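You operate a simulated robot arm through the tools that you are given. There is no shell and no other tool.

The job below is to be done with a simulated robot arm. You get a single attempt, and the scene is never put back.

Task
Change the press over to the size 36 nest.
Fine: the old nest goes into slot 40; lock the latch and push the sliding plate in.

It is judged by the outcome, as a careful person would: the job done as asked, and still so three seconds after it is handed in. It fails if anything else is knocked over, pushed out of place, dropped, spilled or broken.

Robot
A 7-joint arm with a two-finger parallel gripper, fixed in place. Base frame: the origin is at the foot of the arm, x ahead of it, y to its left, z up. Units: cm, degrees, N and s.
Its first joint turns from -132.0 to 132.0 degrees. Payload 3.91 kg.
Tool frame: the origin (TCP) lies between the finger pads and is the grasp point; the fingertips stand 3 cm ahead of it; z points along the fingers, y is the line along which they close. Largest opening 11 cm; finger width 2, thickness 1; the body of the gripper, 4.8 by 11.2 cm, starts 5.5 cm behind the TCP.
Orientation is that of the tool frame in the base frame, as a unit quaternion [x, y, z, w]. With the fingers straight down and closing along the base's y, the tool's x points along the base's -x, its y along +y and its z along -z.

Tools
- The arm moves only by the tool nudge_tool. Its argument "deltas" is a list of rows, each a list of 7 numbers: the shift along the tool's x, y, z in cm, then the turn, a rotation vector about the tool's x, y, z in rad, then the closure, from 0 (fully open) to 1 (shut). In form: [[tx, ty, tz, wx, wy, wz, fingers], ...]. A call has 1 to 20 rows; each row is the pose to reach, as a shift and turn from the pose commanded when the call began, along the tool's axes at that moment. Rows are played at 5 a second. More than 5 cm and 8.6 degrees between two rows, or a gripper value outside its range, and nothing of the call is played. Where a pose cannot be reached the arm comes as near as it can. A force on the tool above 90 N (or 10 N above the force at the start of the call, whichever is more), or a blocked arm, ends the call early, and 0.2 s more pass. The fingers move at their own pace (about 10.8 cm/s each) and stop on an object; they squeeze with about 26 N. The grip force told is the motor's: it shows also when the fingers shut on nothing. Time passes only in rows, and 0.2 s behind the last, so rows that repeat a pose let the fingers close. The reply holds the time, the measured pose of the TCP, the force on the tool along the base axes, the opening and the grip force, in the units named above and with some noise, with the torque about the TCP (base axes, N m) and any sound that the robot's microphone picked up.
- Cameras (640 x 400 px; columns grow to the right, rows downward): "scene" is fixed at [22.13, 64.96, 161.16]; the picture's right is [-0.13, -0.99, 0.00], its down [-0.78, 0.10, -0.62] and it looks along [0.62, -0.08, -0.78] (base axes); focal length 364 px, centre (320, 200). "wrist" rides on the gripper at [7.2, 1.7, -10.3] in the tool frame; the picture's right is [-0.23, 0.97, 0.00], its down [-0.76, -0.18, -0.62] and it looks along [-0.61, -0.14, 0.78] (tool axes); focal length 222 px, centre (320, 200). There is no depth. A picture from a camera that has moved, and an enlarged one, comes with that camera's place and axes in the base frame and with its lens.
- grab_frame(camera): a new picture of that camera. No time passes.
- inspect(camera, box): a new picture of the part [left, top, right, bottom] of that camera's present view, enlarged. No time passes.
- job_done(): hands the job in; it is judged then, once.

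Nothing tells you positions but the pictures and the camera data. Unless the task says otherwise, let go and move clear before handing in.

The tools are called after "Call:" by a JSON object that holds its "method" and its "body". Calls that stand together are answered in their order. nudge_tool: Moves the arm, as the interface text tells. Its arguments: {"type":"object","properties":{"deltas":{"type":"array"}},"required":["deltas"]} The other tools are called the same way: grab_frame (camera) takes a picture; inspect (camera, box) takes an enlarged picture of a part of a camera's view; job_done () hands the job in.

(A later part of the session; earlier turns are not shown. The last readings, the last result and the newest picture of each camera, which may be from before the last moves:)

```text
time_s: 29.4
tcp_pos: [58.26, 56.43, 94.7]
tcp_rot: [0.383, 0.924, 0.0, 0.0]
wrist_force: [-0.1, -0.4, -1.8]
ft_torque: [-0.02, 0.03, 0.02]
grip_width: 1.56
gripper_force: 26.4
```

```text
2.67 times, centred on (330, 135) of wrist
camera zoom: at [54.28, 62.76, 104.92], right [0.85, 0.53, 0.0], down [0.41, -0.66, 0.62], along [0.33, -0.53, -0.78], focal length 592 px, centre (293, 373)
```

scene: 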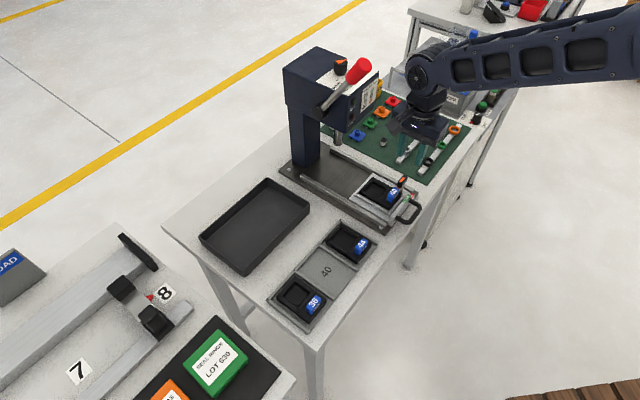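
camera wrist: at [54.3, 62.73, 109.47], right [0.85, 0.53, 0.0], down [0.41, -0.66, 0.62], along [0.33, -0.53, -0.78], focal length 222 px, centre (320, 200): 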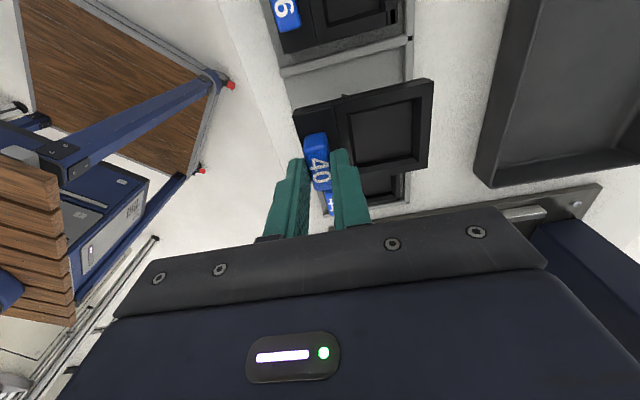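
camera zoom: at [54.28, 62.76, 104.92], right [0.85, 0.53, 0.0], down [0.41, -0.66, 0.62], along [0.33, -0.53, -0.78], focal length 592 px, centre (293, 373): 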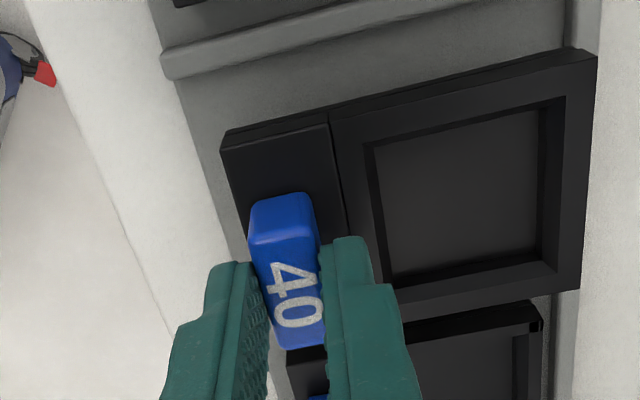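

Call:
{"method": "nudge_tool", "body": {"deltas": [[0, -0.15, 0.6, 0, 0, 0, 1], [0, -0.15, 1.2, 0, 0, 0, 1], [0, -0.15, 1.6, 0, 0, 0, 1], [0, -0.15, 1.6, 0, 0, 0, 1]]}}

Call:
{"method": "inspect", "body": {"camera": "scene", "box": [285, 215, 375, 305]}}

Call:
{"method": "inspect", "body": {"camera": "wrist", "box": [220, 60, 440, 210]}}

```text
time_s: 30.4
tcp_pos: [57.93, 56.43, 92.93]
tcp_rot: [0.383, 0.924, 0.0, 0.001]
wrist_force: [0.7, -0.3, -1.7]
ft_torque: [-0.07, 0.03, 0.0]
grip_width: 1.57
gripper_force: 26.0
```

```text
4.44 times, centred on (330, 260) of scene
camera zoom: at [22.13, 64.96, 161.16], right [-0.13, -0.99, 0.0], down [-0.78, 0.1, -0.62], along [0.62, -0.08, -0.78], focal length 1616 px, centre (276, -67)
```

zoom: 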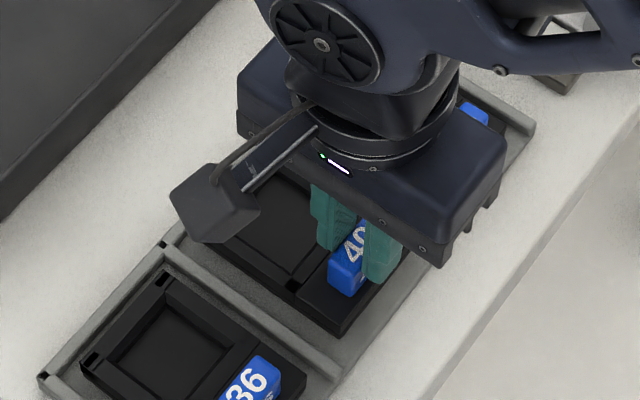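

```text
2.67 times, centred on (330, 135) of wrist
camera zoom: at [54.03, 62.66, 103.26], right [0.85, 0.53, 0.0], down [0.41, -0.66, 0.62], along [0.33, -0.53, -0.78], focal length 592 px, centre (293, 373)
```

zoom: 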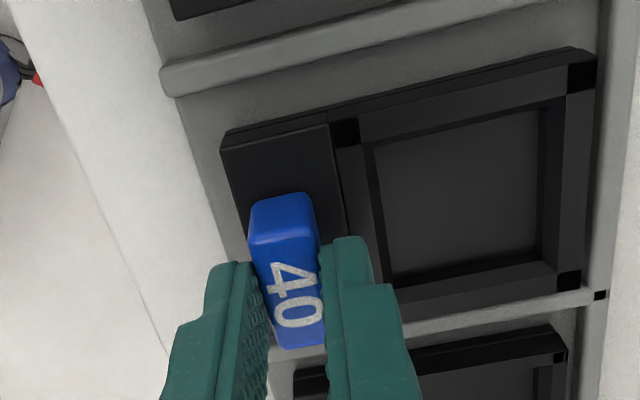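

The nest is inside slot 40 with gaps all round. I'm lowering the last few millimetres to contact.

Call:
{"method": "nudge_tool", "body": {"deltas": [[0, -0.1, 0.15, 0, 0, 0, 1], [0, -0.1, 0.3, 0, 0, 0, 1], [0, -0.1, 0.3, 0, 0, 0, 1]]}}

```text
time_s: 31.2
tcp_pos: [57.94, 56.21, 92.8]
tcp_rot: [0.383, 0.924, -0.001, 0.0]
wrist_force: [-1.1, -0.3, 2.4]
ft_torque: [-0.02, 0.03, -0.01]
grip_width: 1.56
gripper_force: 25.8
```

Call:
{"method": "nudge_tool", "body": {"deltas": [[0, 0, 0.06, 0, 0, 0, 1], [0, 0, 0.06, 0, 0, 0, 1]]}}

Call:
{"method": "inspect", "body": {"camera": "wrist", "box": [220, 60, 440, 210]}}

```text
time_s: 31.8
tcp_pos: [57.98, 56.29, 92.58]
tcp_rot: [0.384, 0.923, 0.001, 0.0]
wrist_force: [-0.2, -3.1, 6.5]
ft_torque: [-0.11, 0.02, 0.01]
grip_width: 1.58
gripper_force: 25.8
```

```text
2.67 times, centred on (330, 135) of wrist
camera zoom: at [54.04, 62.61, 103.01], right [0.85, 0.53, 0.0], down [0.41, -0.66, 0.62], along [0.33, -0.53, -0.78], focal length 592 px, centre (293, 373)
```

zoom: 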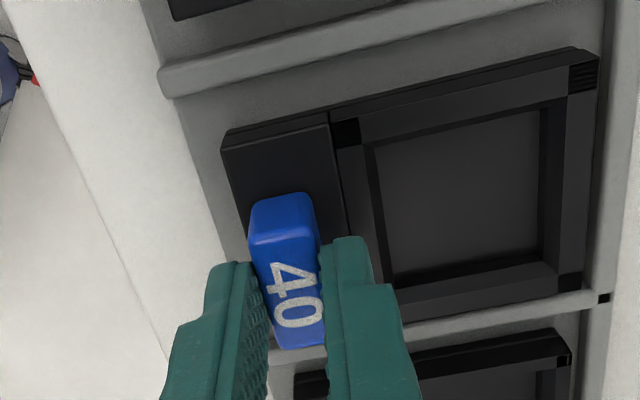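

Seated in slot 40. I'm releasing and lifting clear.

Call:
{"method": "nudge_tool", "body": {"deltas": [[0, 0, -0.06, 0, 0, 0, 0.8], [0, 0, -0.06, 0, 0, 0, 0.76], [0, 0, -0.06, 0, 0, 0, 0.76], [0, 0, -1.5, 0, 0, 0, 0.76], [0, 0, -4, 0, 0, 0, 0.76], [0, 0, -7, 0, 0, 0, 0.76], [0, 0, -7, 0, 0, 0, 0.76]]}}

Call:
{"method": "grab_frame", "body": {"camera": "wrist"}}

Call:
{"method": "inspect", "body": {"camera": "scene", "box": [270, 210, 390, 330]}}

```text
time_s: 33.4
tcp_pos: [57.66, 56.18, 99.85]
tcp_rot: [0.383, 0.924, -0.001, 0.0]
wrist_force: [1.2, 0.3, -0.1]
ft_torque: [0.0, 0.01, -0.03]
grip_width: 2.64
gripper_force: 0.0
```

```text
taken
camera wrist: at [53.77, 62.48, 110.17], right [0.85, 0.53, 0.0], down [0.41, -0.66, 0.62], along [0.33, -0.53, -0.78], focal length 222 px, centre (320, 200)
```

wrist: 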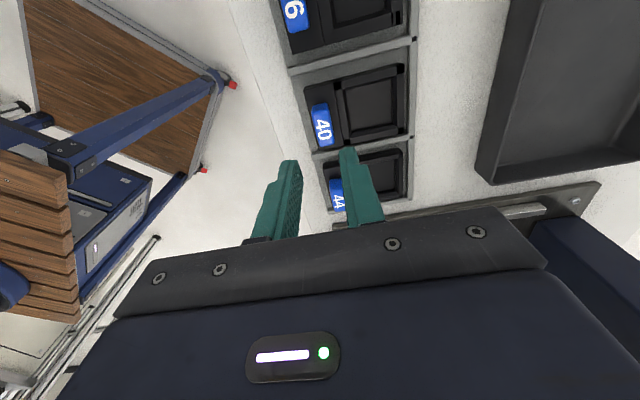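

```text
3.33 times, centred on (330, 270) of scene
camera zoom: at [22.13, 64.96, 161.16], right [-0.13, -0.99, 0.0], down [-0.78, 0.1, -0.62], along [0.62, -0.08, -0.78], focal length 1212 px, centre (287, -33)
```

zoom: 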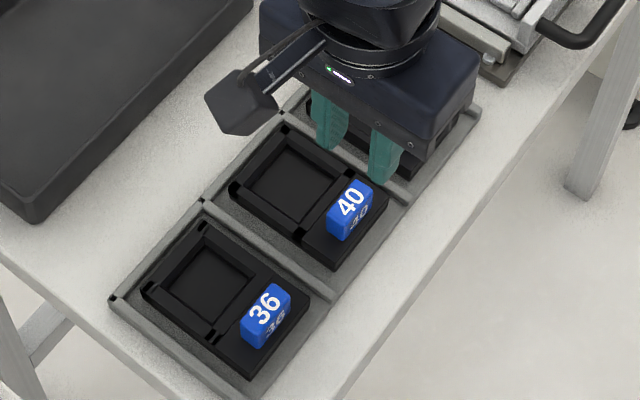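

Nest 40 sits properly. I'm moving one pitch over to nest 36.

Call:
{"method": "nudge_tool", "body": {"deltas": [[2, 0, 0, 0, 0, 0, 0.74], [5, 0, 0, 0, 0, 0, 0.74], [8, 0, 0, 0, 0, 0, 0.74], [8.82, 0, 0, 0, 0, 0, 0.74], [8.82, 0, 2.5, 0, 0, 0, 0.74], [8.82, 0, 4.5, 0, 0, 0, 0.74], [8.82, 0, 4.5, 0, 0, 0, 0.74]]}}

Call:
{"method": "inspect", "body": {"camera": "wrist", "box": [220, 60, 440, 210]}}

Call:
{"method": "inspect", "body": {"camera": "scene", "box": [280, 260, 360, 330]}}

```text
time_s: 35.0
tcp_pos: [51.8, 62.57, 95.4]
tcp_rot: [0.383, 0.924, 0.0, 0.0]
wrist_force: [-0.5, 0.3, -0.3]
ft_torque: [0.0, -0.02, 0.02]
grip_width: 2.87
gripper_force: 0.0
```

```text
2.67 times, centred on (330, 135) of wrist
camera zoom: at [47.81, 68.81, 105.72], right [0.85, 0.53, 0.0], down [0.41, -0.66, 0.62], along [0.33, -0.53, -0.78], focal length 592 px, centre (293, 373)
```

zoom: 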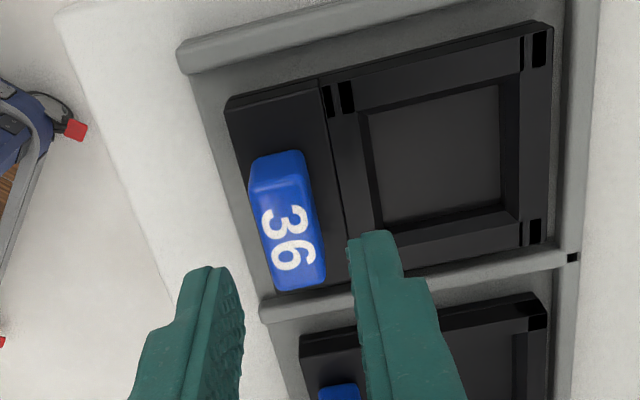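

```text
5.71 times, centred on (320, 295) of scene
camera zoom: at [22.13, 64.96, 161.16], right [-0.13, -0.99, 0.0], down [-0.78, 0.1, -0.62], along [0.62, -0.08, -0.78], focal length 2077 px, centre (320, -343)
```

zoom: 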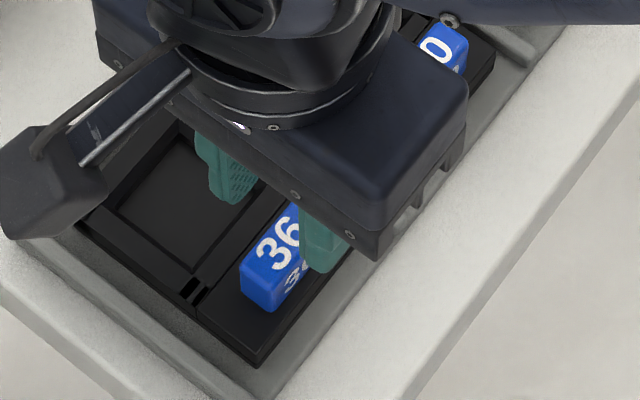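

Call:
{"method": "nudge_tool", "body": {"deltas": [[0.2, -0.1, 1, 0, 0, 0, 0.74], [0.2, -0.1, 2, 0, 0, 0, 0.74], [0.2, -0.1, 2.6, 0, 0, 0, 0.74], [0.2, -0.1, 2.6, 0, 0, 0, 0.74]]}}

Call:
{"method": "inspect", "body": {"camera": "wrist", "box": [220, 60, 440, 210]}}

Call:
{"method": "inspect", "body": {"camera": "scene", "box": [280, 260, 360, 330]}}

```text
time_s: 36.0
tcp_pos: [51.56, 62.63, 92.71]
tcp_rot: [0.384, 0.924, 0.0, 0.0]
wrist_force: [0.5, 0.4, -0.9]
ft_torque: [-0.03, 0.02, -0.03]
grip_width: 2.87
gripper_force: 0.0
```

```text
2.67 times, centred on (330, 135) of wrist
camera zoom: at [47.66, 69.02, 103.04], right [0.85, 0.53, 0.0], down [0.41, -0.66, 0.62], along [0.33, -0.53, -0.78], focal length 592 px, centre (293, 373)
```

zoom: 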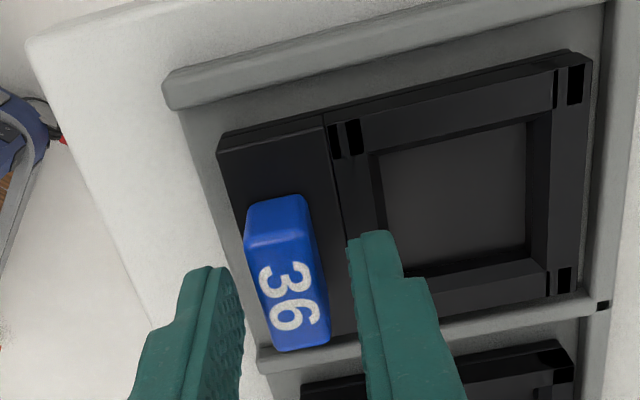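

```text
5.71 times, centred on (320, 295) of scene
camera zoom: at [22.13, 64.96, 161.16], right [-0.13, -0.99, 0.0], down [-0.78, 0.1, -0.62], along [0.62, -0.08, -0.78], focal length 2077 px, centre (320, -343)
```

zoom: 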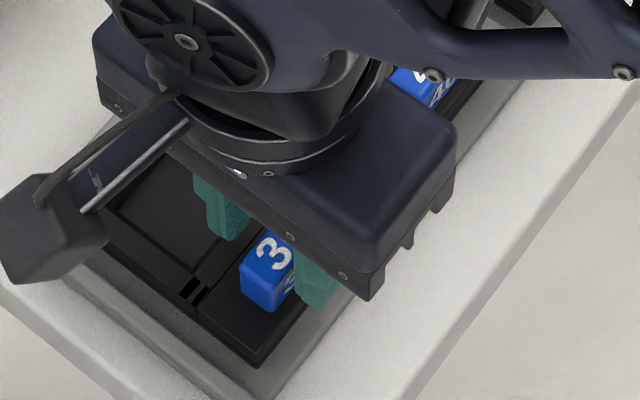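

The view matches the earlier grip on 40 almost exactly. Closing on the 36 tag.

Call:
{"method": "nudge_tool", "body": {"deltas": [[0, 0, 0, 0, 0, 0, 0.85], [0, 0, 0, 0, 0, 0, 0.95], [0, 0, 0, 0, 0, 0, 1], [0, 0, 0, 0, 0, 0, 1]]}}

Call:
{"method": "inspect", "body": {"camera": "wrist", "box": [220, 60, 440, 210]}}

```text
time_s: 37.0
tcp_pos: [51.5, 62.61, 92.83]
tcp_rot: [0.383, 0.924, 0.0, 0.0]
wrist_force: [-0.3, 0.2, -0.1]
ft_torque: [-0.01, 0.03, 0.0]
grip_width: 1.58
gripper_force: 26.0
```

```text
2.67 times, centred on (330, 135) of wrist
camera zoom: at [47.66, 69.02, 103.05], right [0.85, 0.53, 0.0], down [0.41, -0.66, 0.62], along [0.33, -0.53, -0.78], focal length 592 px, centre (293, 373)
```

zoom: 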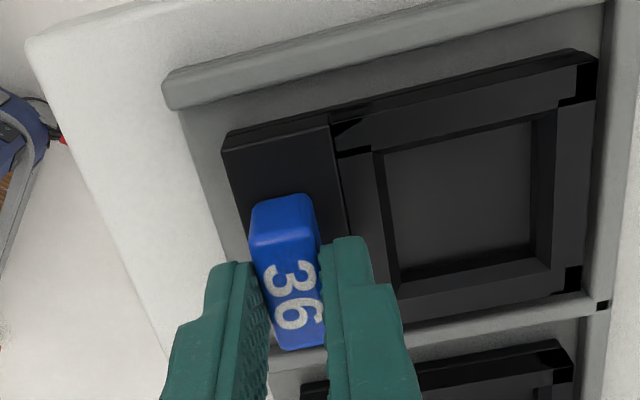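

Same relation to the gripper as nest 40 had. I'm lifting and carrying it back above the plate along the reverse path.

Call:
{"method": "nudge_tool", "body": {"deltas": [[0, 0, -0.5, 0, 0, 0, 1], [0, 0, -2, 0, 0, 0, 1], [0, 0, -5, 0, 0, 0, 1], [-1, 0, -8, 0, 0, 0, 1], [-3, 0.1, -10, 0, 0, 0, 1], [-6, 0.3, -10, 0, 0, 0, 1], [-9, 0.4, -10, 0, 0, 0, 1], [-12, 0.6, -10, 0, 0, 0, 1], [-15, 0.7, -10, 0, 0, 0, 1], [-18, 0.9, -10, 0, 0, 0, 1], [-21, 1, -10, 0, 0, 0, 1], [-24, 1.2, -10, 0, 0, 0, 1], [-27, 1.3, -10, 0, 0, 0, 1], [-30, 1.5, -10, 0, 0, 0, 1], [-32.5, 1.6, -10, 0, 0, 0, 1], [-33.77, 1.62, -9, 0, 0, 0, 1], [-33.77, 1.62, -7, 0, 0, 0, 1], [-33.77, 1.62, -5.36, 0, 0, 0, 1], [-33.77, 1.62, -5.36, 0, 0, 0, 1]]}}

Call:
{"method": "inspect", "body": {"camera": "scene", "box": [350, 150, 430, 210]}}

Call:
{"method": "inspect", "body": {"camera": "wrist", "box": [240, 100, 400, 220]}}

Call:
{"method": "grab_frame", "body": {"camera": "scene"}}

```text
time_s: 41.0
tcp_pos: [76.45, 40.07, 97.82]
tcp_rot: [0.383, 0.924, 0.0, 0.0]
wrist_force: [0.8, 0.2, -2.1]
ft_torque: [-0.05, 0.06, 0.0]
grip_width: 1.55
gripper_force: 25.8
```

```text
6.67 times, centred on (390, 180) of scene
camera zoom: at [22.13, 64.96, 161.16], right [-0.13, -0.99, 0.0], down [-0.78, 0.1, -0.62], along [0.62, -0.08, -0.78], focal length 2424 px, centre (-147, 333)
```

zoom: 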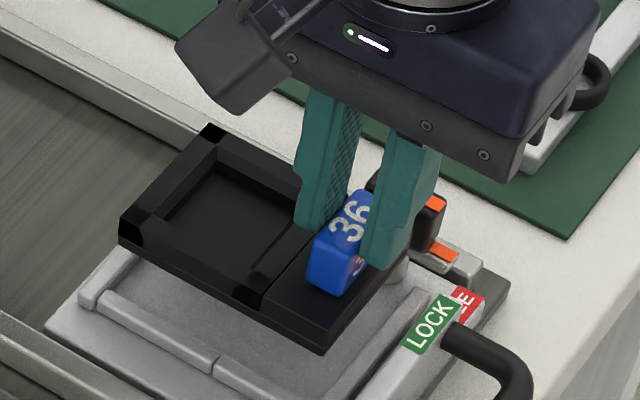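

```text
3.33 times, centred on (320, 160) of wrist
camera zoom: at [72.54, 46.32, 108.14], right [0.85, 0.53, 0.0], down [0.41, -0.66, 0.62], along [0.33, -0.53, -0.78], focal length 740 px, centre (320, 333)
```

zoom: 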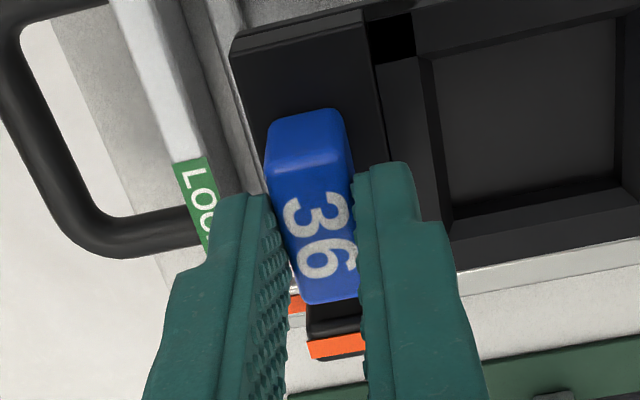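

```text
taken
```

scene: 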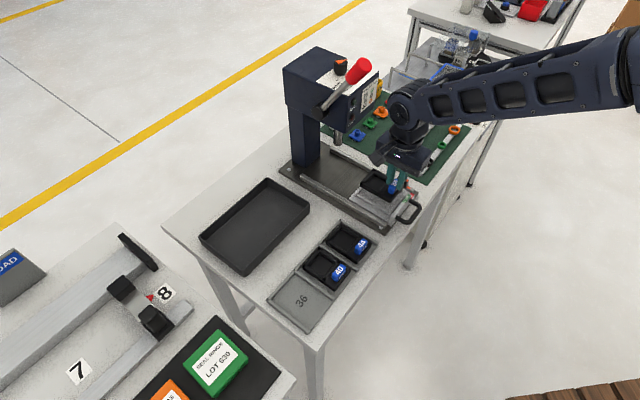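

The camera pose shows I'm about 0.17 cm off the pick pose, so I'm correcting as I descend part-way.

Call:
{"method": "nudge_tool", "body": {"deltas": [[-0.15, -0.08, 0.3, 0, 0, 0, 1], [-0.15, -0.08, 0.8, 0, 0, 0, 1], [-0.15, -0.08, 1.2, 0, 0, 0, 1], [-0.15, -0.08, 1.2, 0, 0, 0, 1], [-0.15, -0.08, 1.2, 0, 0, 0, 1]]}}

Call:
{"method": "inspect", "body": {"camera": "scene", "box": [350, 150, 430, 210]}}

Call:
{"method": "inspect", "body": {"camera": "wrist", "box": [280, 60, 440, 180]}}

```text
time_s: 42.2
tcp_pos: [76.43, 39.67, 96.73]
tcp_rot: [0.384, 0.923, 0.0, 0.001]
wrist_force: [1.1, -0.2, -1.8]
ft_torque: [-0.03, 0.07, 0.02]
grip_width: 1.56
gripper_force: 26.1
```

```text
6.67 times, centred on (390, 180) of scene
camera zoom: at [22.13, 64.96, 161.16], right [-0.13, -0.99, 0.0], down [-0.78, 0.1, -0.62], along [0.62, -0.08, -0.78], focal length 2424 px, centre (-147, 333)
```

zoom: 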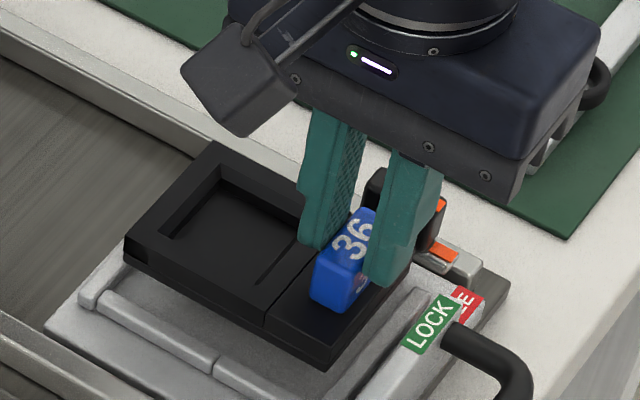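

```text
3.33 times, centred on (360, 120) of wrist
camera zoom: at [72.6, 46.02, 107.04], right [0.85, 0.53, 0.0], down [0.41, -0.66, 0.62], along [0.33, -0.53, -0.78], focal length 740 px, centre (187, 467)
```

zoom: 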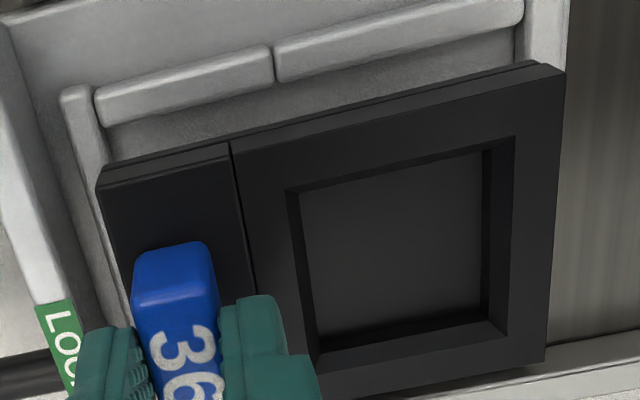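

Call:
{"method": "nudge_tool", "body": {"deltas": [[0.07, 0.07, 0.4, 0, 0, 0, 1], [0.07, 0.07, 0.8, 0, 0, 0, 1], [0.07, 0.07, 0.8, 0, 0, 0, 1], [0.07, 0.07, 0.8, 0, 0, 0, 1]]}}

Call:
{"method": "inspect", "body": {"camera": "wrist", "box": [280, 60, 440, 180]}}

Call:
{"method": "inspect", "body": {"camera": "scene", "box": [350, 150, 430, 210]}}

```text
time_s: 43.2
tcp_pos: [76.53, 39.8, 95.93]
tcp_rot: [0.384, 0.923, 0.0, 0.0]
wrist_force: [0.1, 0.8, -2.5]
ft_torque: [-0.05, 0.03, 0.0]
grip_width: 1.56
gripper_force: 26.6
```

```text
3.33 times, centred on (360, 120) of wrist
camera zoom: at [72.56, 46.16, 106.26], right [0.85, 0.53, 0.0], down [0.41, -0.66, 0.62], along [0.33, -0.53, -0.78], focal length 740 px, centre (187, 467)
```

zoom: 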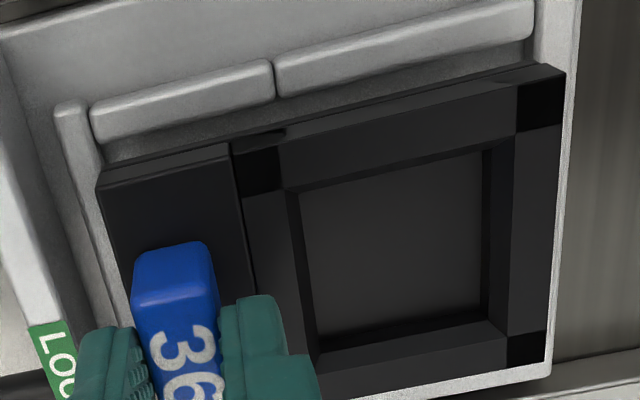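

```text
6.67 times, centred on (390, 180) of scene
camera zoom: at [22.13, 64.96, 161.16], right [-0.13, -0.99, 0.0], down [-0.78, 0.1, -0.62], along [0.62, -0.08, -0.78], focal length 2424 px, centre (-147, 333)
```

zoom: 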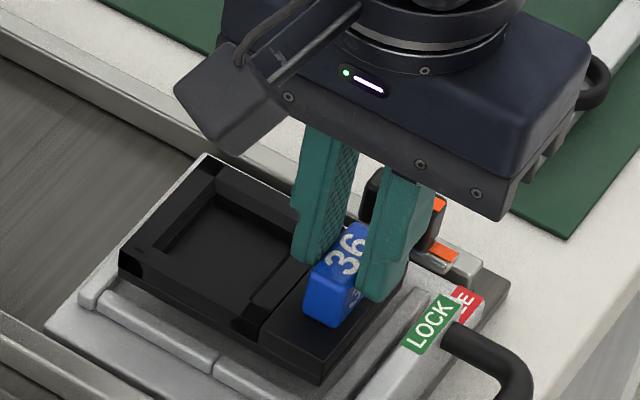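

Call:
{"method": "nudge_tool", "body": {"deltas": [[0, 0.02, 0.3, 0, 0, 0, 1], [0, 0.02, 0.6, 0, 0, 0, 1], [0, 0.02, 0.6, 0, 0, 0, 1]]}}

Call:
{"method": "inspect", "body": {"camera": "wrist", "box": [280, 60, 440, 180]}}

```text
time_s: 44.0
tcp_pos: [76.6, 39.87, 95.27]
tcp_rot: [0.383, 0.924, 0.0, 0.001]
wrist_force: [-0.3, -0.4, -1.4]
ft_torque: [-0.07, 0.09, -0.02]
grip_width: 1.53
gripper_force: 26.3
```

```text
3.33 times, centred on (360, 120) of wrist
camera zoom: at [72.64, 46.1, 105.59], right [0.85, 0.53, 0.0], down [0.41, -0.66, 0.62], along [0.33, -0.53, -0.78], focal length 740 px, centre (187, 467)
```

zoom: 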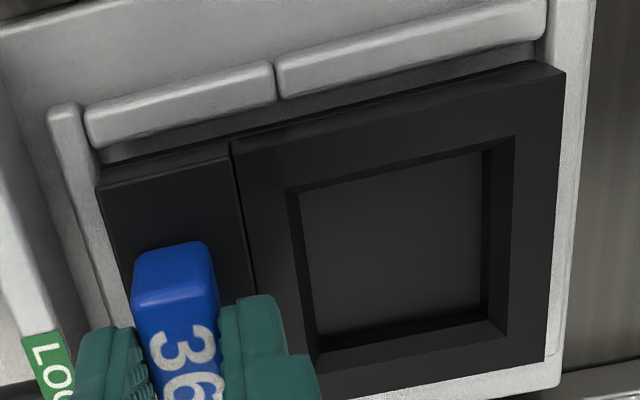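

Call:
{"method": "nudge_tool", "body": {"deltas": [[0.05, 0.02, 0.2, 0, 0, 0, 1], [0.05, 0.02, 0.45, 0, 0, 0, 1], [0.05, 0.02, 0.45, 0, 0, 0, 1]]}}

Call:
{"method": "inspect", "body": {"camera": "wrist", "box": [280, 60, 440, 180]}}

Call:
{"method": "inspect", "body": {"camera": "scene", "box": [350, 150, 430, 210]}}

```text
time_s: 44.8
tcp_pos: [76.56, 39.8, 94.83]
tcp_rot: [0.383, 0.924, 0.001, 0.0]
wrist_force: [0.1, 0.1, -1.9]
ft_torque: [-0.07, 0.06, 0.0]
grip_width: 1.56
gripper_force: 25.9
```

```text
3.33 times, centred on (360, 120) of wrist
camera zoom: at [72.65, 46.12, 105.15], right [0.85, 0.53, 0.0], down [0.41, -0.66, 0.62], along [0.33, -0.53, -0.78], focal length 740 px, centre (187, 467)
```

zoom: 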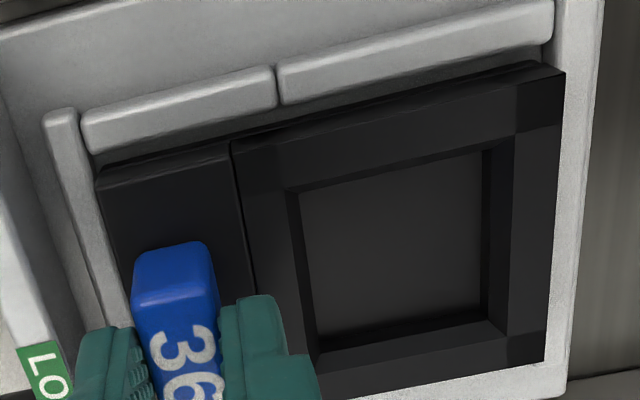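

```text
6.67 times, centred on (390, 180) of scene
camera zoom: at [22.13, 64.96, 161.16], right [-0.13, -0.99, 0.0], down [-0.78, 0.1, -0.62], along [0.62, -0.08, -0.78], focal length 2424 px, centre (-147, 333)
```

zoom: 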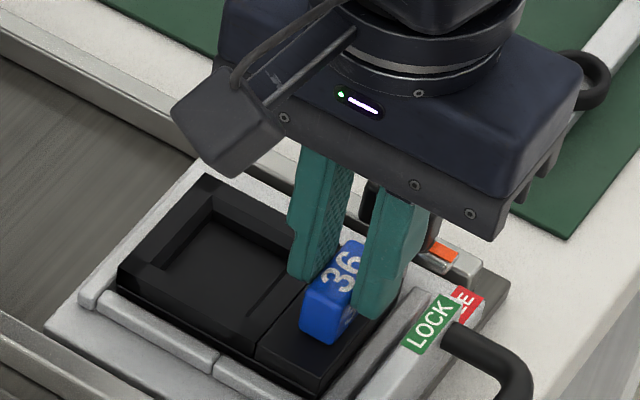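

Nearly down and inside the guides, with about 0.35 cm left. I'm continuing gently.

Call:
{"method": "nudge_tool", "body": {"deltas": [[0.05, 0, 0.15, 0, 0, 0, 1], [0.05, 0, 0.3, 0, 0, 0, 1], [0.05, 0, 0.3, 0, 0, 0, 1]]}}

Call:
{"method": "inspect", "body": {"camera": "wrist", "box": [280, 60, 440, 180]}}

```text
time_s: 45.6
tcp_pos: [76.49, 39.98, 94.69]
tcp_rot: [0.384, 0.923, 0.0, 0.0]
wrist_force: [0.4, -0.5, -1.6]
ft_torque: [-0.05, 0.03, -0.01]
grip_width: 1.53
gripper_force: 26.0
```

```text
3.33 times, centred on (360, 120) of wrist
camera zoom: at [72.57, 46.2, 104.94], right [0.85, 0.53, 0.0], down [0.41, -0.66, 0.62], along [0.33, -0.53, -0.78], focal length 740 px, centre (187, 467)
```

zoom: 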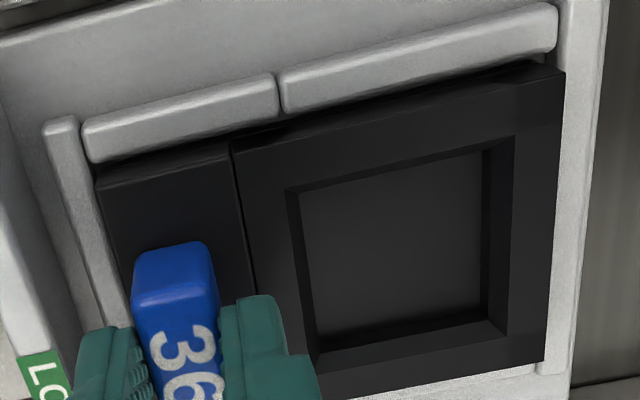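

Call:
{"method": "nudge_tool", "body": {"deltas": [[0, 0, 0.1, 0, 0, 0, 1], [0, 0, 0.2, 0, 0, 0, 1], [0, 0, 0.2, 0, 0, 0, 1]]}}

Call:
{"method": "inspect", "body": {"camera": "wrist", "box": [280, 60, 440, 180]}}

Call:
{"method": "inspect", "body": {"camera": "scene", "box": [350, 150, 430, 210]}}

```text
time_s: 46.4
tcp_pos: [76.49, 39.99, 94.46]
tcp_rot: [0.383, 0.924, 0.0, 0.0]
wrist_force: [-1.2, 0.1, 4.0]
ft_torque: [-0.01, 0.06, -0.01]
grip_width: 1.56
gripper_force: 25.8
```

```text
3.33 times, centred on (360, 120) of wrist
camera zoom: at [72.55, 46.22, 104.84], right [0.85, 0.53, 0.0], down [0.41, -0.66, 0.62], along [0.33, -0.53, -0.78], focal length 740 px, centre (187, 467)
```

zoom: 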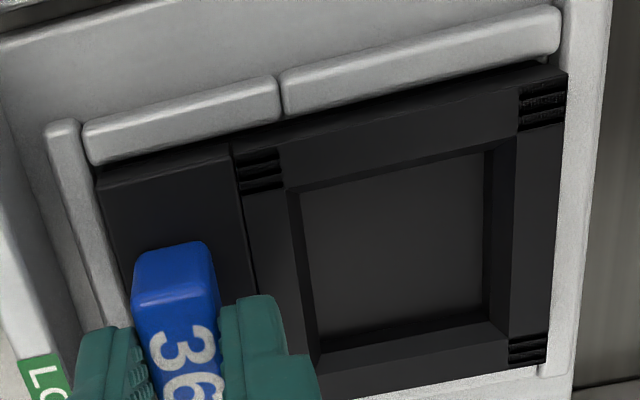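

```text
6.67 times, centred on (390, 180) of scene
camera zoom: at [22.13, 64.96, 161.16], right [-0.13, -0.99, 0.0], down [-0.78, 0.1, -0.62], along [0.62, -0.08, -0.78], focal length 2424 px, centre (-147, 333)
```

zoom: 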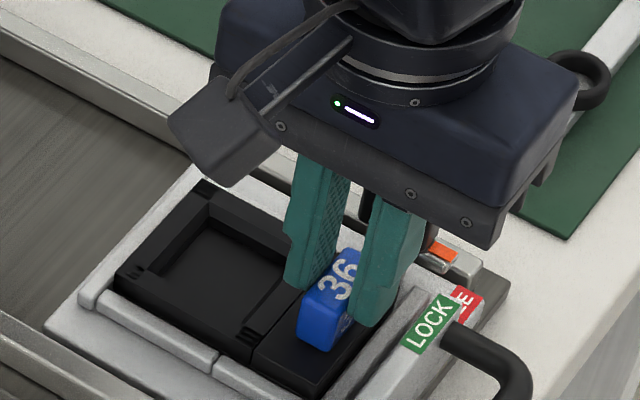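

Seated at the same height as the old nest. I'm releasing and lifting off to check.

Call:
{"method": "nudge_tool", "body": {"deltas": [[0, 0, 0, 0, 0, 0, 0.8], [0, 0, 0, 0, 0, 0, 0.77], [0, 0, 0, 0, 0, 0, 0.77], [0, 0, -1.5, 0, 0, 0, 0.77], [0, 0, -4, 0, 0, 0, 0.77], [0, 0, -8, 0, 0, 0, 0.77], [0, 0, -8, 0, 0, 0, 0.77]]}}

Call:
{"method": "inspect", "body": {"camera": "wrist", "box": [240, 40, 440, 190]}}

Call:
{"method": "inspect", "body": {"camera": "scene", "box": [350, 160, 430, 220]}}

```text
time_s: 48.0
tcp_pos: [76.53, 40.13, 102.5]
tcp_rot: [0.383, 0.924, 0.0, 0.0]
wrist_force: [-0.2, 0.8, 0.5]
ft_torque: [0.03, -0.02, 0.0]
grip_width: 2.52
gripper_force: 0.0
```

```text
2.67 times, centred on (340, 115) of wrist
camera zoom: at [72.59, 46.38, 112.95], right [0.85, 0.53, 0.0], down [0.41, -0.66, 0.62], along [0.33, -0.53, -0.78], focal length 592 px, centre (267, 427)
```

zoom: 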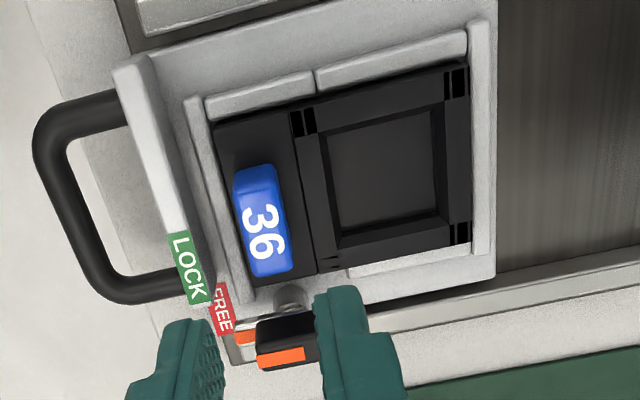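

```text
6.67 times, centred on (390, 190) of scene
camera zoom: at [22.13, 64.96, 161.16], right [-0.13, -0.99, 0.0], down [-0.78, 0.1, -0.62], along [0.62, -0.08, -0.78], focal length 2424 px, centre (-147, 267)
```

zoom: 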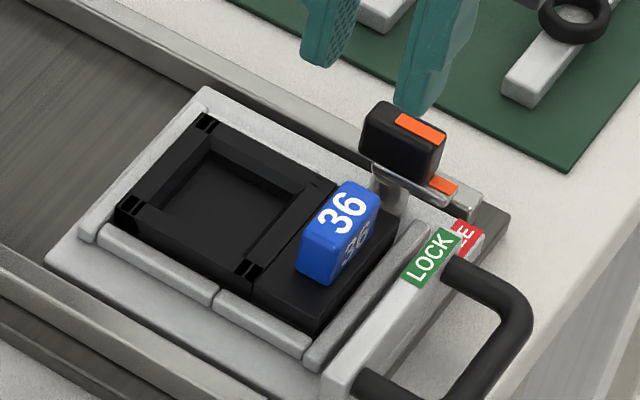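

Nest 36 is seated. Next is the latch: I'm turning the tool back to close along the other axis above the knob.

Call:
{"method": "nudge_tool", "body": {"deltas": [[-0.4, 0, 0, 0, 0, -0.131, 0.77], [-0.8, 0, 0, 0, 0, -0.262, 0.77], [-1.2, 0, 0, 0, 0, -0.393, 0.77], [-1.7, 0, 0, 0, 0, -0.524, 0.77], [-2.1, 0, 0, 0, 0, -0.655, 0.77], [-2.5, 0, 0, 0, 0, -0.785, 0.77], [-3, 0, 0, 0, 0, -0.916, 0.77], [-3.4, 0, 0, 0, 0, -1.047, 0.77], [-3.8, 0, 0, 0, 0, -1.178, 0.77], [-4.3, 0, 0, 0, 0, -1.309, 0.77], [-4.7, 0, 0, 0, 0, -1.44, 0.77], [-5.07, -0.06, 0, 0, 0, -1.5708, 0.77], [-5.07, -0.06, 3, 0, 0, -1.5708, 0.77], [-5.07, -0.06, 5, 0, 0, -1.5708, 0.77], [-5.07, -0.06, 5, 0, 0, -1.5708, 0.77]]}}

Call:
{"method": "inspect", "body": {"camera": "wrist", "box": [240, 100, 400, 220]}}

Call:
{"method": "inspect", "body": {"camera": "scene", "box": [370, 150, 440, 220]}}

```text
time_s: 51.2
tcp_pos: [80.26, 36.26, 97.33]
tcp_rot: [-0.383, 0.924, 0.0, 0.0]
wrist_force: [0.5, 0.4, 0.3]
ft_torque: [0.02, 0.01, -0.01]
grip_width: 2.51
gripper_force: 0.0
```

```text
3.33 times, centred on (320, 160) of wrist
camera zoom: at [73.9, 32.31, 107.64], right [-0.53, 0.85, 0.0], down [0.66, 0.41, 0.62], along [0.53, 0.33, -0.78], focal length 740 px, centre (320, 333)
```

zoom: 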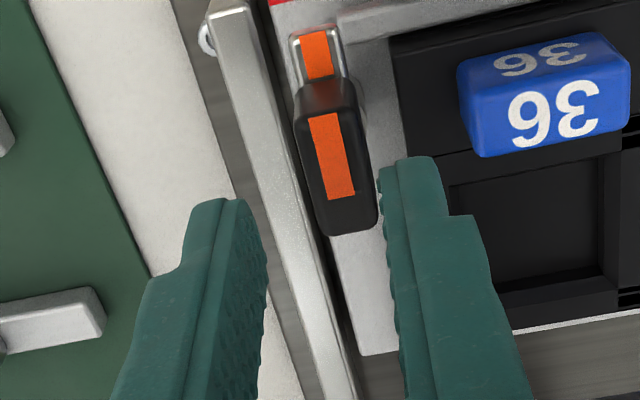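

```text
5.71 times, centred on (405, 185) of scene
camera zoom: at [22.13, 64.96, 161.16], right [-0.13, -0.99, 0.0], down [-0.78, 0.1, -0.62], along [0.62, -0.08, -0.78], focal length 2077 px, centre (-166, 286)
```

zoom: 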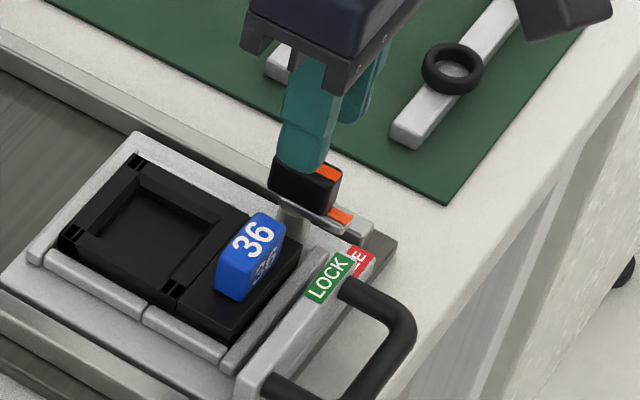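

Call:
{"method": "nudge_tool", "body": {"deltas": [[0.2, 0.26, 0, 0, 0, 0, 0.77], [0.2, 0.26, 1.2, 0, 0, 0, 0.77], [0.2, 0.26, 2.4, 0, 0, 0, 0.77], [0.2, 0.26, 2.4, 0, 0, 0, 0.77]]}}

Call:
{"method": "inspect", "body": {"camera": "wrist", "box": [240, 100, 400, 220]}}

Call:
{"method": "inspect", "body": {"camera": "scene", "box": [370, 150, 440, 220]}}

```text
time_s: 52.2
tcp_pos: [79.75, 36.28, 94.95]
tcp_rot: [-0.382, 0.924, 0.0, 0.0]
wrist_force: [0.4, 0.0, -0.5]
ft_torque: [0.0, -0.02, 0.0]
grip_width: 2.53
gripper_force: 0.0
```

```text
3.33 times, centred on (320, 160) of wrist
camera zoom: at [73.32, 32.33, 105.28], right [-0.53, 0.85, 0.0], down [0.66, 0.41, 0.62], along [0.53, 0.33, -0.78], focal length 740 px, centre (320, 333)
```

zoom: 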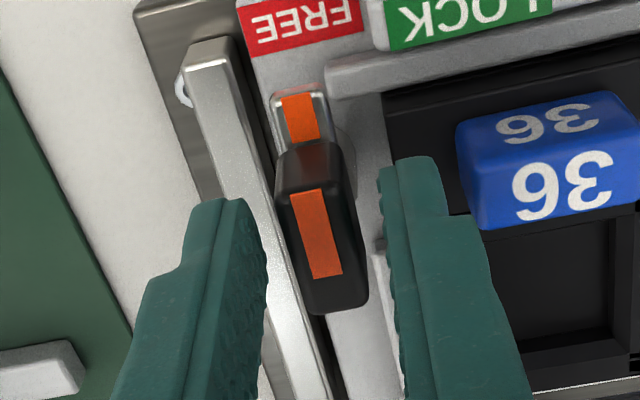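

```text
5.71 times, centred on (405, 185) of scene
camera zoom: at [22.13, 64.96, 161.16], right [-0.13, -0.99, 0.0], down [-0.78, 0.1, -0.62], along [0.62, -0.08, -0.78], focal length 2077 px, centre (-166, 286)
```

zoom: 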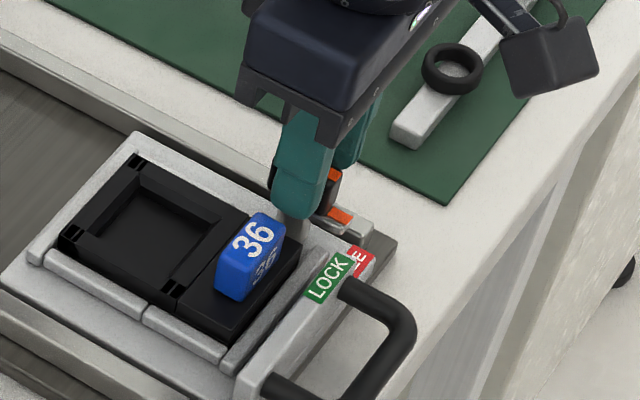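

Call:
{"method": "nudge_tool", "body": {"deltas": [[0, 0, 0, 0, 0, 0, 0.88], [0, 0, 0, 0, 0, 0, 0.95], [0, 0, 0, 0, 0, 0, 0.95], [0, 0, 0, 0, 0, 0.08, 0.95], [0, 0, 0, 0, 0, 0.16, 0.95], [0, 0, 0, 0, 0, 0.24, 0.95], [0, 0, 0, 0, 0, 0.24, 0.95]]}}

Call:
{"method": "inspect", "body": {"camera": "wrist", "box": [240, 100, 400, 220]}}

```text
time_s: 53.8
tcp_pos: [79.57, 36.37, 95.08]
tcp_rot: [-0.269, 0.963, 0.0, -0.001]
wrist_force: [-7.5, 5.7, -13.3]
ft_torque: [0.66, -0.63, 0.05]
grip_width: 1.39
gripper_force: 44.6
```

```text
3.33 times, centred on (320, 160) of wrist
camera zoom: at [72.55, 34.01, 105.29], right [-0.31, 0.95, 0.0], down [0.74, 0.24, 0.62], along [0.59, 0.19, -0.78], focal length 740 px, centre (320, 333)
```

zoom: 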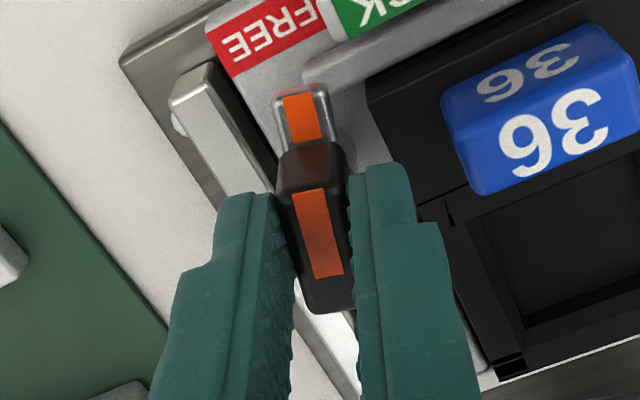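

Call:
{"method": "nudge_tool", "body": {"deltas": [[0, 0, 0.05, 0, 0, 0.08, 0.95], [0, 0, 0.05, 0, 0, 0.16, 0.95], [0, 0, 0.05, 0, 0, 0.26, 0.95], [0, 0, 0.05, 0, 0, 0.26, 0.95]]}}

```text
time_s: 54.8
tcp_pos: [79.58, 36.4, 95.02]
tcp_rot: [-0.142, 0.99, 0.0, 0.0]
wrist_force: [-25.7, 24.0, -7.3]
ft_torque: [0.42, 1.21, 0.14]
grip_width: 1.38
gripper_force: 44.4
```

Call:
{"method": "nudge_tool", "body": {"deltas": [[0.06, 0.11, 0, 0, 0, 0, 0.95], [0.12, 0.22, 0, 0, 0, 0, 0.95], [0.12, 0.22, 0, 0, 0, 0.1, 0.95], [0.12, 0.22, 0, 0, 0, 0.1, 0.95]]}}

```text
time_s: 55.8
tcp_pos: [79.57, 36.42, 95.07]
tcp_rot: [-0.091, 0.996, 0.0, -0.001]
wrist_force: [-12.0, 9.5, -12.3]
ft_torque: [0.31, 0.15, 0.05]
grip_width: 1.41
gripper_force: 44.2
```

Call:
{"method": "nudge_tool", "body": {"deltas": [[0.07, 0.1, 0.05, 0, 0, 0.08, 0.95], [0.07, 0.1, 0.05, 0, 0, 0.16, 0.95], [0.07, 0.1, 0.05, 0, 0, 0.25, 0.95], [0.07, 0.1, 0.05, 0, 0, 0.25, 0.95]]}}

Call:
{"method": "inspect", "body": {"camera": "wrist", "box": [240, 100, 400, 220]}}

```text
time_s: 56.8
tcp_pos: [79.43, 36.56, 95.01]
tcp_rot: [0.033, 0.999, 0.0, 0.001]
wrist_force: [11.5, 8.6, -5.1]
ft_torque: [0.12, -1.1, -0.01]
grip_width: 1.36
gripper_force: 45.4
```

```text
3.33 times, centred on (320, 160) of wrist
camera zoom: at [72.37, 38.71, 105.28], right [0.29, 0.96, 0.0], down [0.75, -0.23, 0.62], along [0.6, -0.18, -0.78], focal length 740 px, centre (320, 333)
```

zoom: 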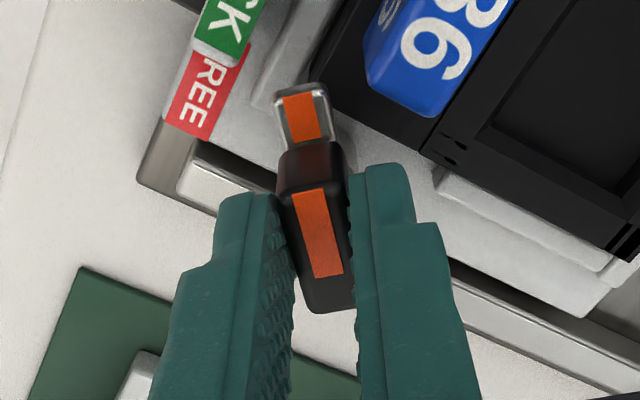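

Call:
{"method": "nudge_tool", "body": {"deltas": [[-0.08, 0.08, 0, 0, 0, 0.08, 0.95], [-0.08, 0.08, 0, 0, 0, 0.16, 0.95], [-0.08, 0.08, 0, 0, 0, 0.25, 0.95], [-0.08, 0.08, 0, 0, 0, 0.25, 0.95]]}}

```text
time_s: 57.8
tcp_pos: [79.53, 36.59, 94.99]
tcp_rot: [0.157, 0.988, 0.0, 0.001]
wrist_force: [10.1, 6.1, 4.2]
ft_torque: [0.4, 0.65, 0.06]
grip_width: 1.38
gripper_force: 44.9
```

Call:
{"method": "nudge_tool", "body": {"deltas": [[-0.04, 0.07, 0, 0, 0, 0.08, 0.95], [-0.04, 0.07, 0, 0, 0, 0.16, 0.95], [-0.04, 0.07, 0, 0, 0, 0.25, 0.95], [-0.04, 0.07, 0, 0, 0, 0.25, 0.95]]}}

Call:
{"method": "inspect", "body": {"camera": "wrist", "box": [240, 100, 400, 220]}}

Call:
{"method": "inspect", "body": {"camera": "scene", "box": [370, 150, 440, 220]}}

```text
time_s: 58.8
tcp_pos: [79.51, 36.8, 94.89]
tcp_rot: [0.279, 0.96, 0.0, 0.0]
wrist_force: [17.4, 17.5, 3.6]
ft_torque: [0.39, -0.51, 0.1]
grip_width: 1.37
gripper_force: 45.2
```

```text
3.33 times, centred on (320, 160) of wrist
camera zoom: at [74.34, 42.05, 105.29], right [0.71, 0.7, 0.0], down [0.55, -0.56, 0.62], along [0.44, -0.44, -0.78], focal length 740 px, centre (320, 333)
```

zoom: 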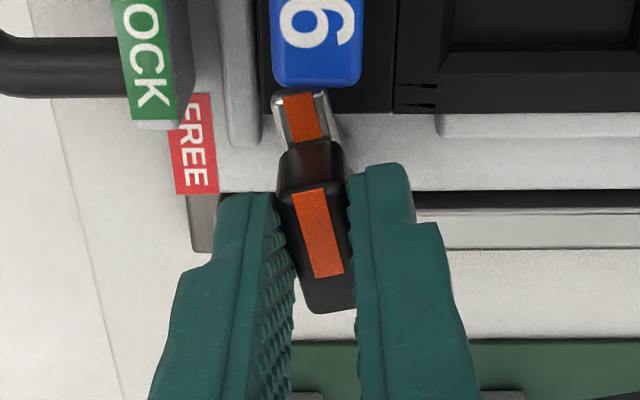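

```text
5.71 times, centred on (405, 185) of scene
camera zoom: at [22.13, 64.96, 161.16], right [-0.13, -0.99, 0.0], down [-0.78, 0.1, -0.62], along [0.62, -0.08, -0.78], focal length 2077 px, centre (-166, 286)
```

zoom: 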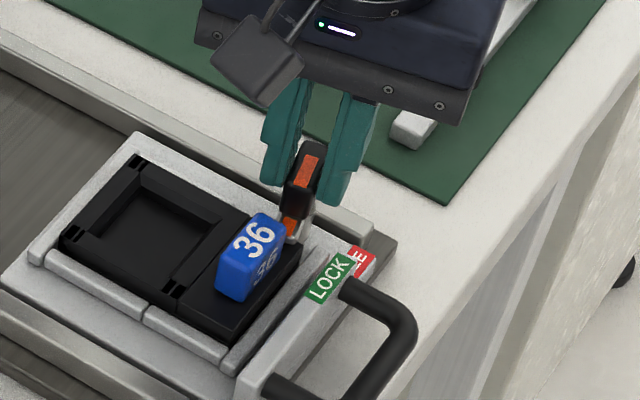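

Call:
{"method": "nudge_tool", "body": {"deltas": [[-0.04, 0.15, 0, 0, 0, 0.04, 0.95], [-0.05, 0.2, 0, 0, 0, 0.12, 0.95], [-0.05, 0.22, 0, 0, 0, 0.221, 0.95], [-0.05, 0.22, 0, 0, 0, 0.221, 0.95]]}}

Call:
{"method": "inspect", "body": {"camera": "wrist", "box": [240, 100, 400, 220]}}

Call:
{"method": "inspect", "body": {"camera": "scene", "box": [370, 150, 440, 220]}}

```text
time_s: 59.8
tcp_pos: [79.68, 36.95, 94.94]
tcp_rot: [0.384, 0.923, 0.0, 0.0]
wrist_force: [-8.0, 3.6, 21.2]
ft_torque: [0.71, 0.99, 0.03]
grip_width: 1.37
gripper_force: 44.8
```

```text
3.33 times, centred on (320, 160) of wrist
camera zoom: at [75.8, 43.23, 105.29], right [0.85, 0.53, 0.0], down [0.41, -0.67, 0.62], along [0.33, -0.53, -0.78], focal length 740 px, centre (320, 333)
```

zoom: 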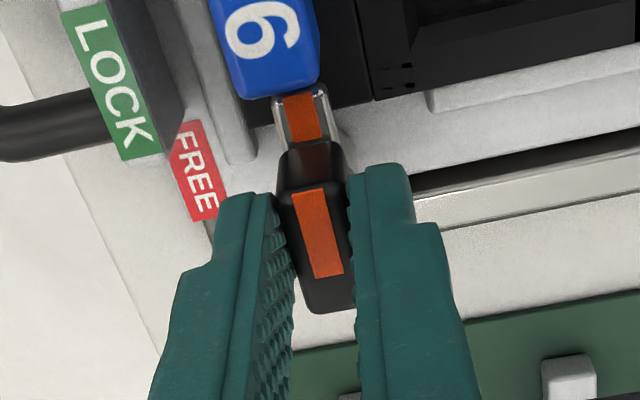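

```text
5.71 times, centred on (405, 185) of scene
camera zoom: at [22.13, 64.96, 161.16], right [-0.13, -0.99, 0.0], down [-0.78, 0.1, -0.62], along [0.62, -0.08, -0.78], focal length 2077 px, centre (-166, 286)
```

zoom: 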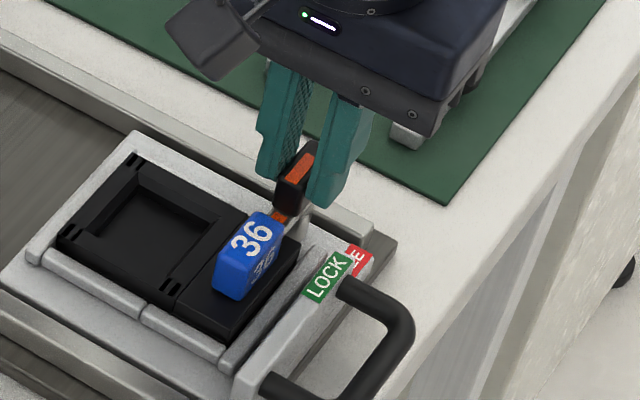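

The latch is back over the nest at its original LOCK angle. I'm releasing the knob and lifting off.

Call:
{"method": "nudge_tool", "body": {"deltas": [[0, 0, -0.1, 0, 0, 0, 0.95], [0, 0, -0.1, 0, 0, 0, 0.85], [0, 0, -0.1, 0, 0, 0, 0.78], [0, 0, -0.5, 0, 0, 0, 0.76], [0, 0, -2.5, 0, 0, 0, 0.76], [0, 0, -6, 0, 0, 0, 0.76], [0, 0, -9, 0, 0, 0, 0.76]]}}

Call:
{"method": "inspect", "body": {"camera": "wrist", "box": [220, 60, 420, 210]}}

Call:
{"method": "inspect", "body": {"camera": "scene", "box": [370, 160, 430, 220]}}

Call:
{"method": "grab_frame", "body": {"camera": "scene"}}

```text
time_s: 61.4
tcp_pos: [79.71, 37.08, 103.83]
tcp_rot: [0.382, 0.924, 0.0, 0.0]
wrist_force: [0.4, -0.3, -0.1]
ft_torque: [0.0, 0.02, -0.01]
grip_width: 2.62
gripper_force: 0.1
```

```text
2.67 times, centred on (320, 135) of wrist
camera zoom: at [75.76, 43.36, 114.17], right [0.85, 0.53, 0.0], down [0.41, -0.66, 0.62], along [0.33, -0.53, -0.78], focal length 592 px, centre (320, 373)
```

zoom: 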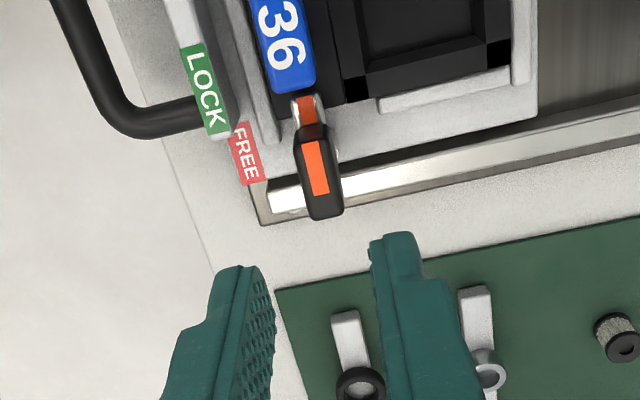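

```text
6.67 times, centred on (400, 190) of scene
camera zoom: at [22.13, 64.96, 161.16], right [-0.13, -0.99, 0.0], down [-0.78, 0.1, -0.62], along [0.62, -0.08, -0.78], focal length 2424 px, centre (-213, 267)
```

zoom: 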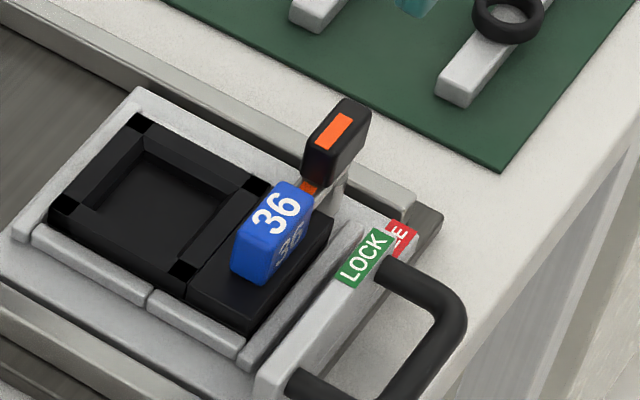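

```text
taken
```

scene: 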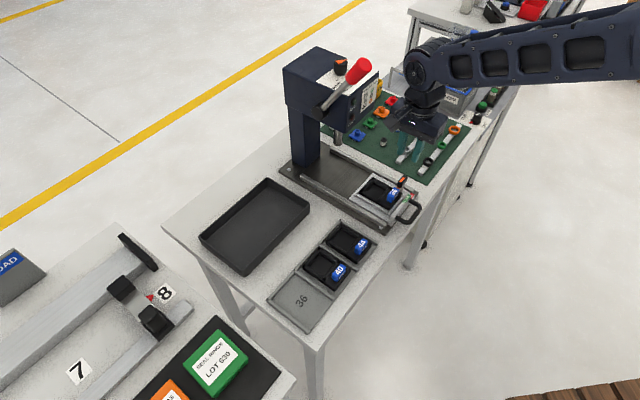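

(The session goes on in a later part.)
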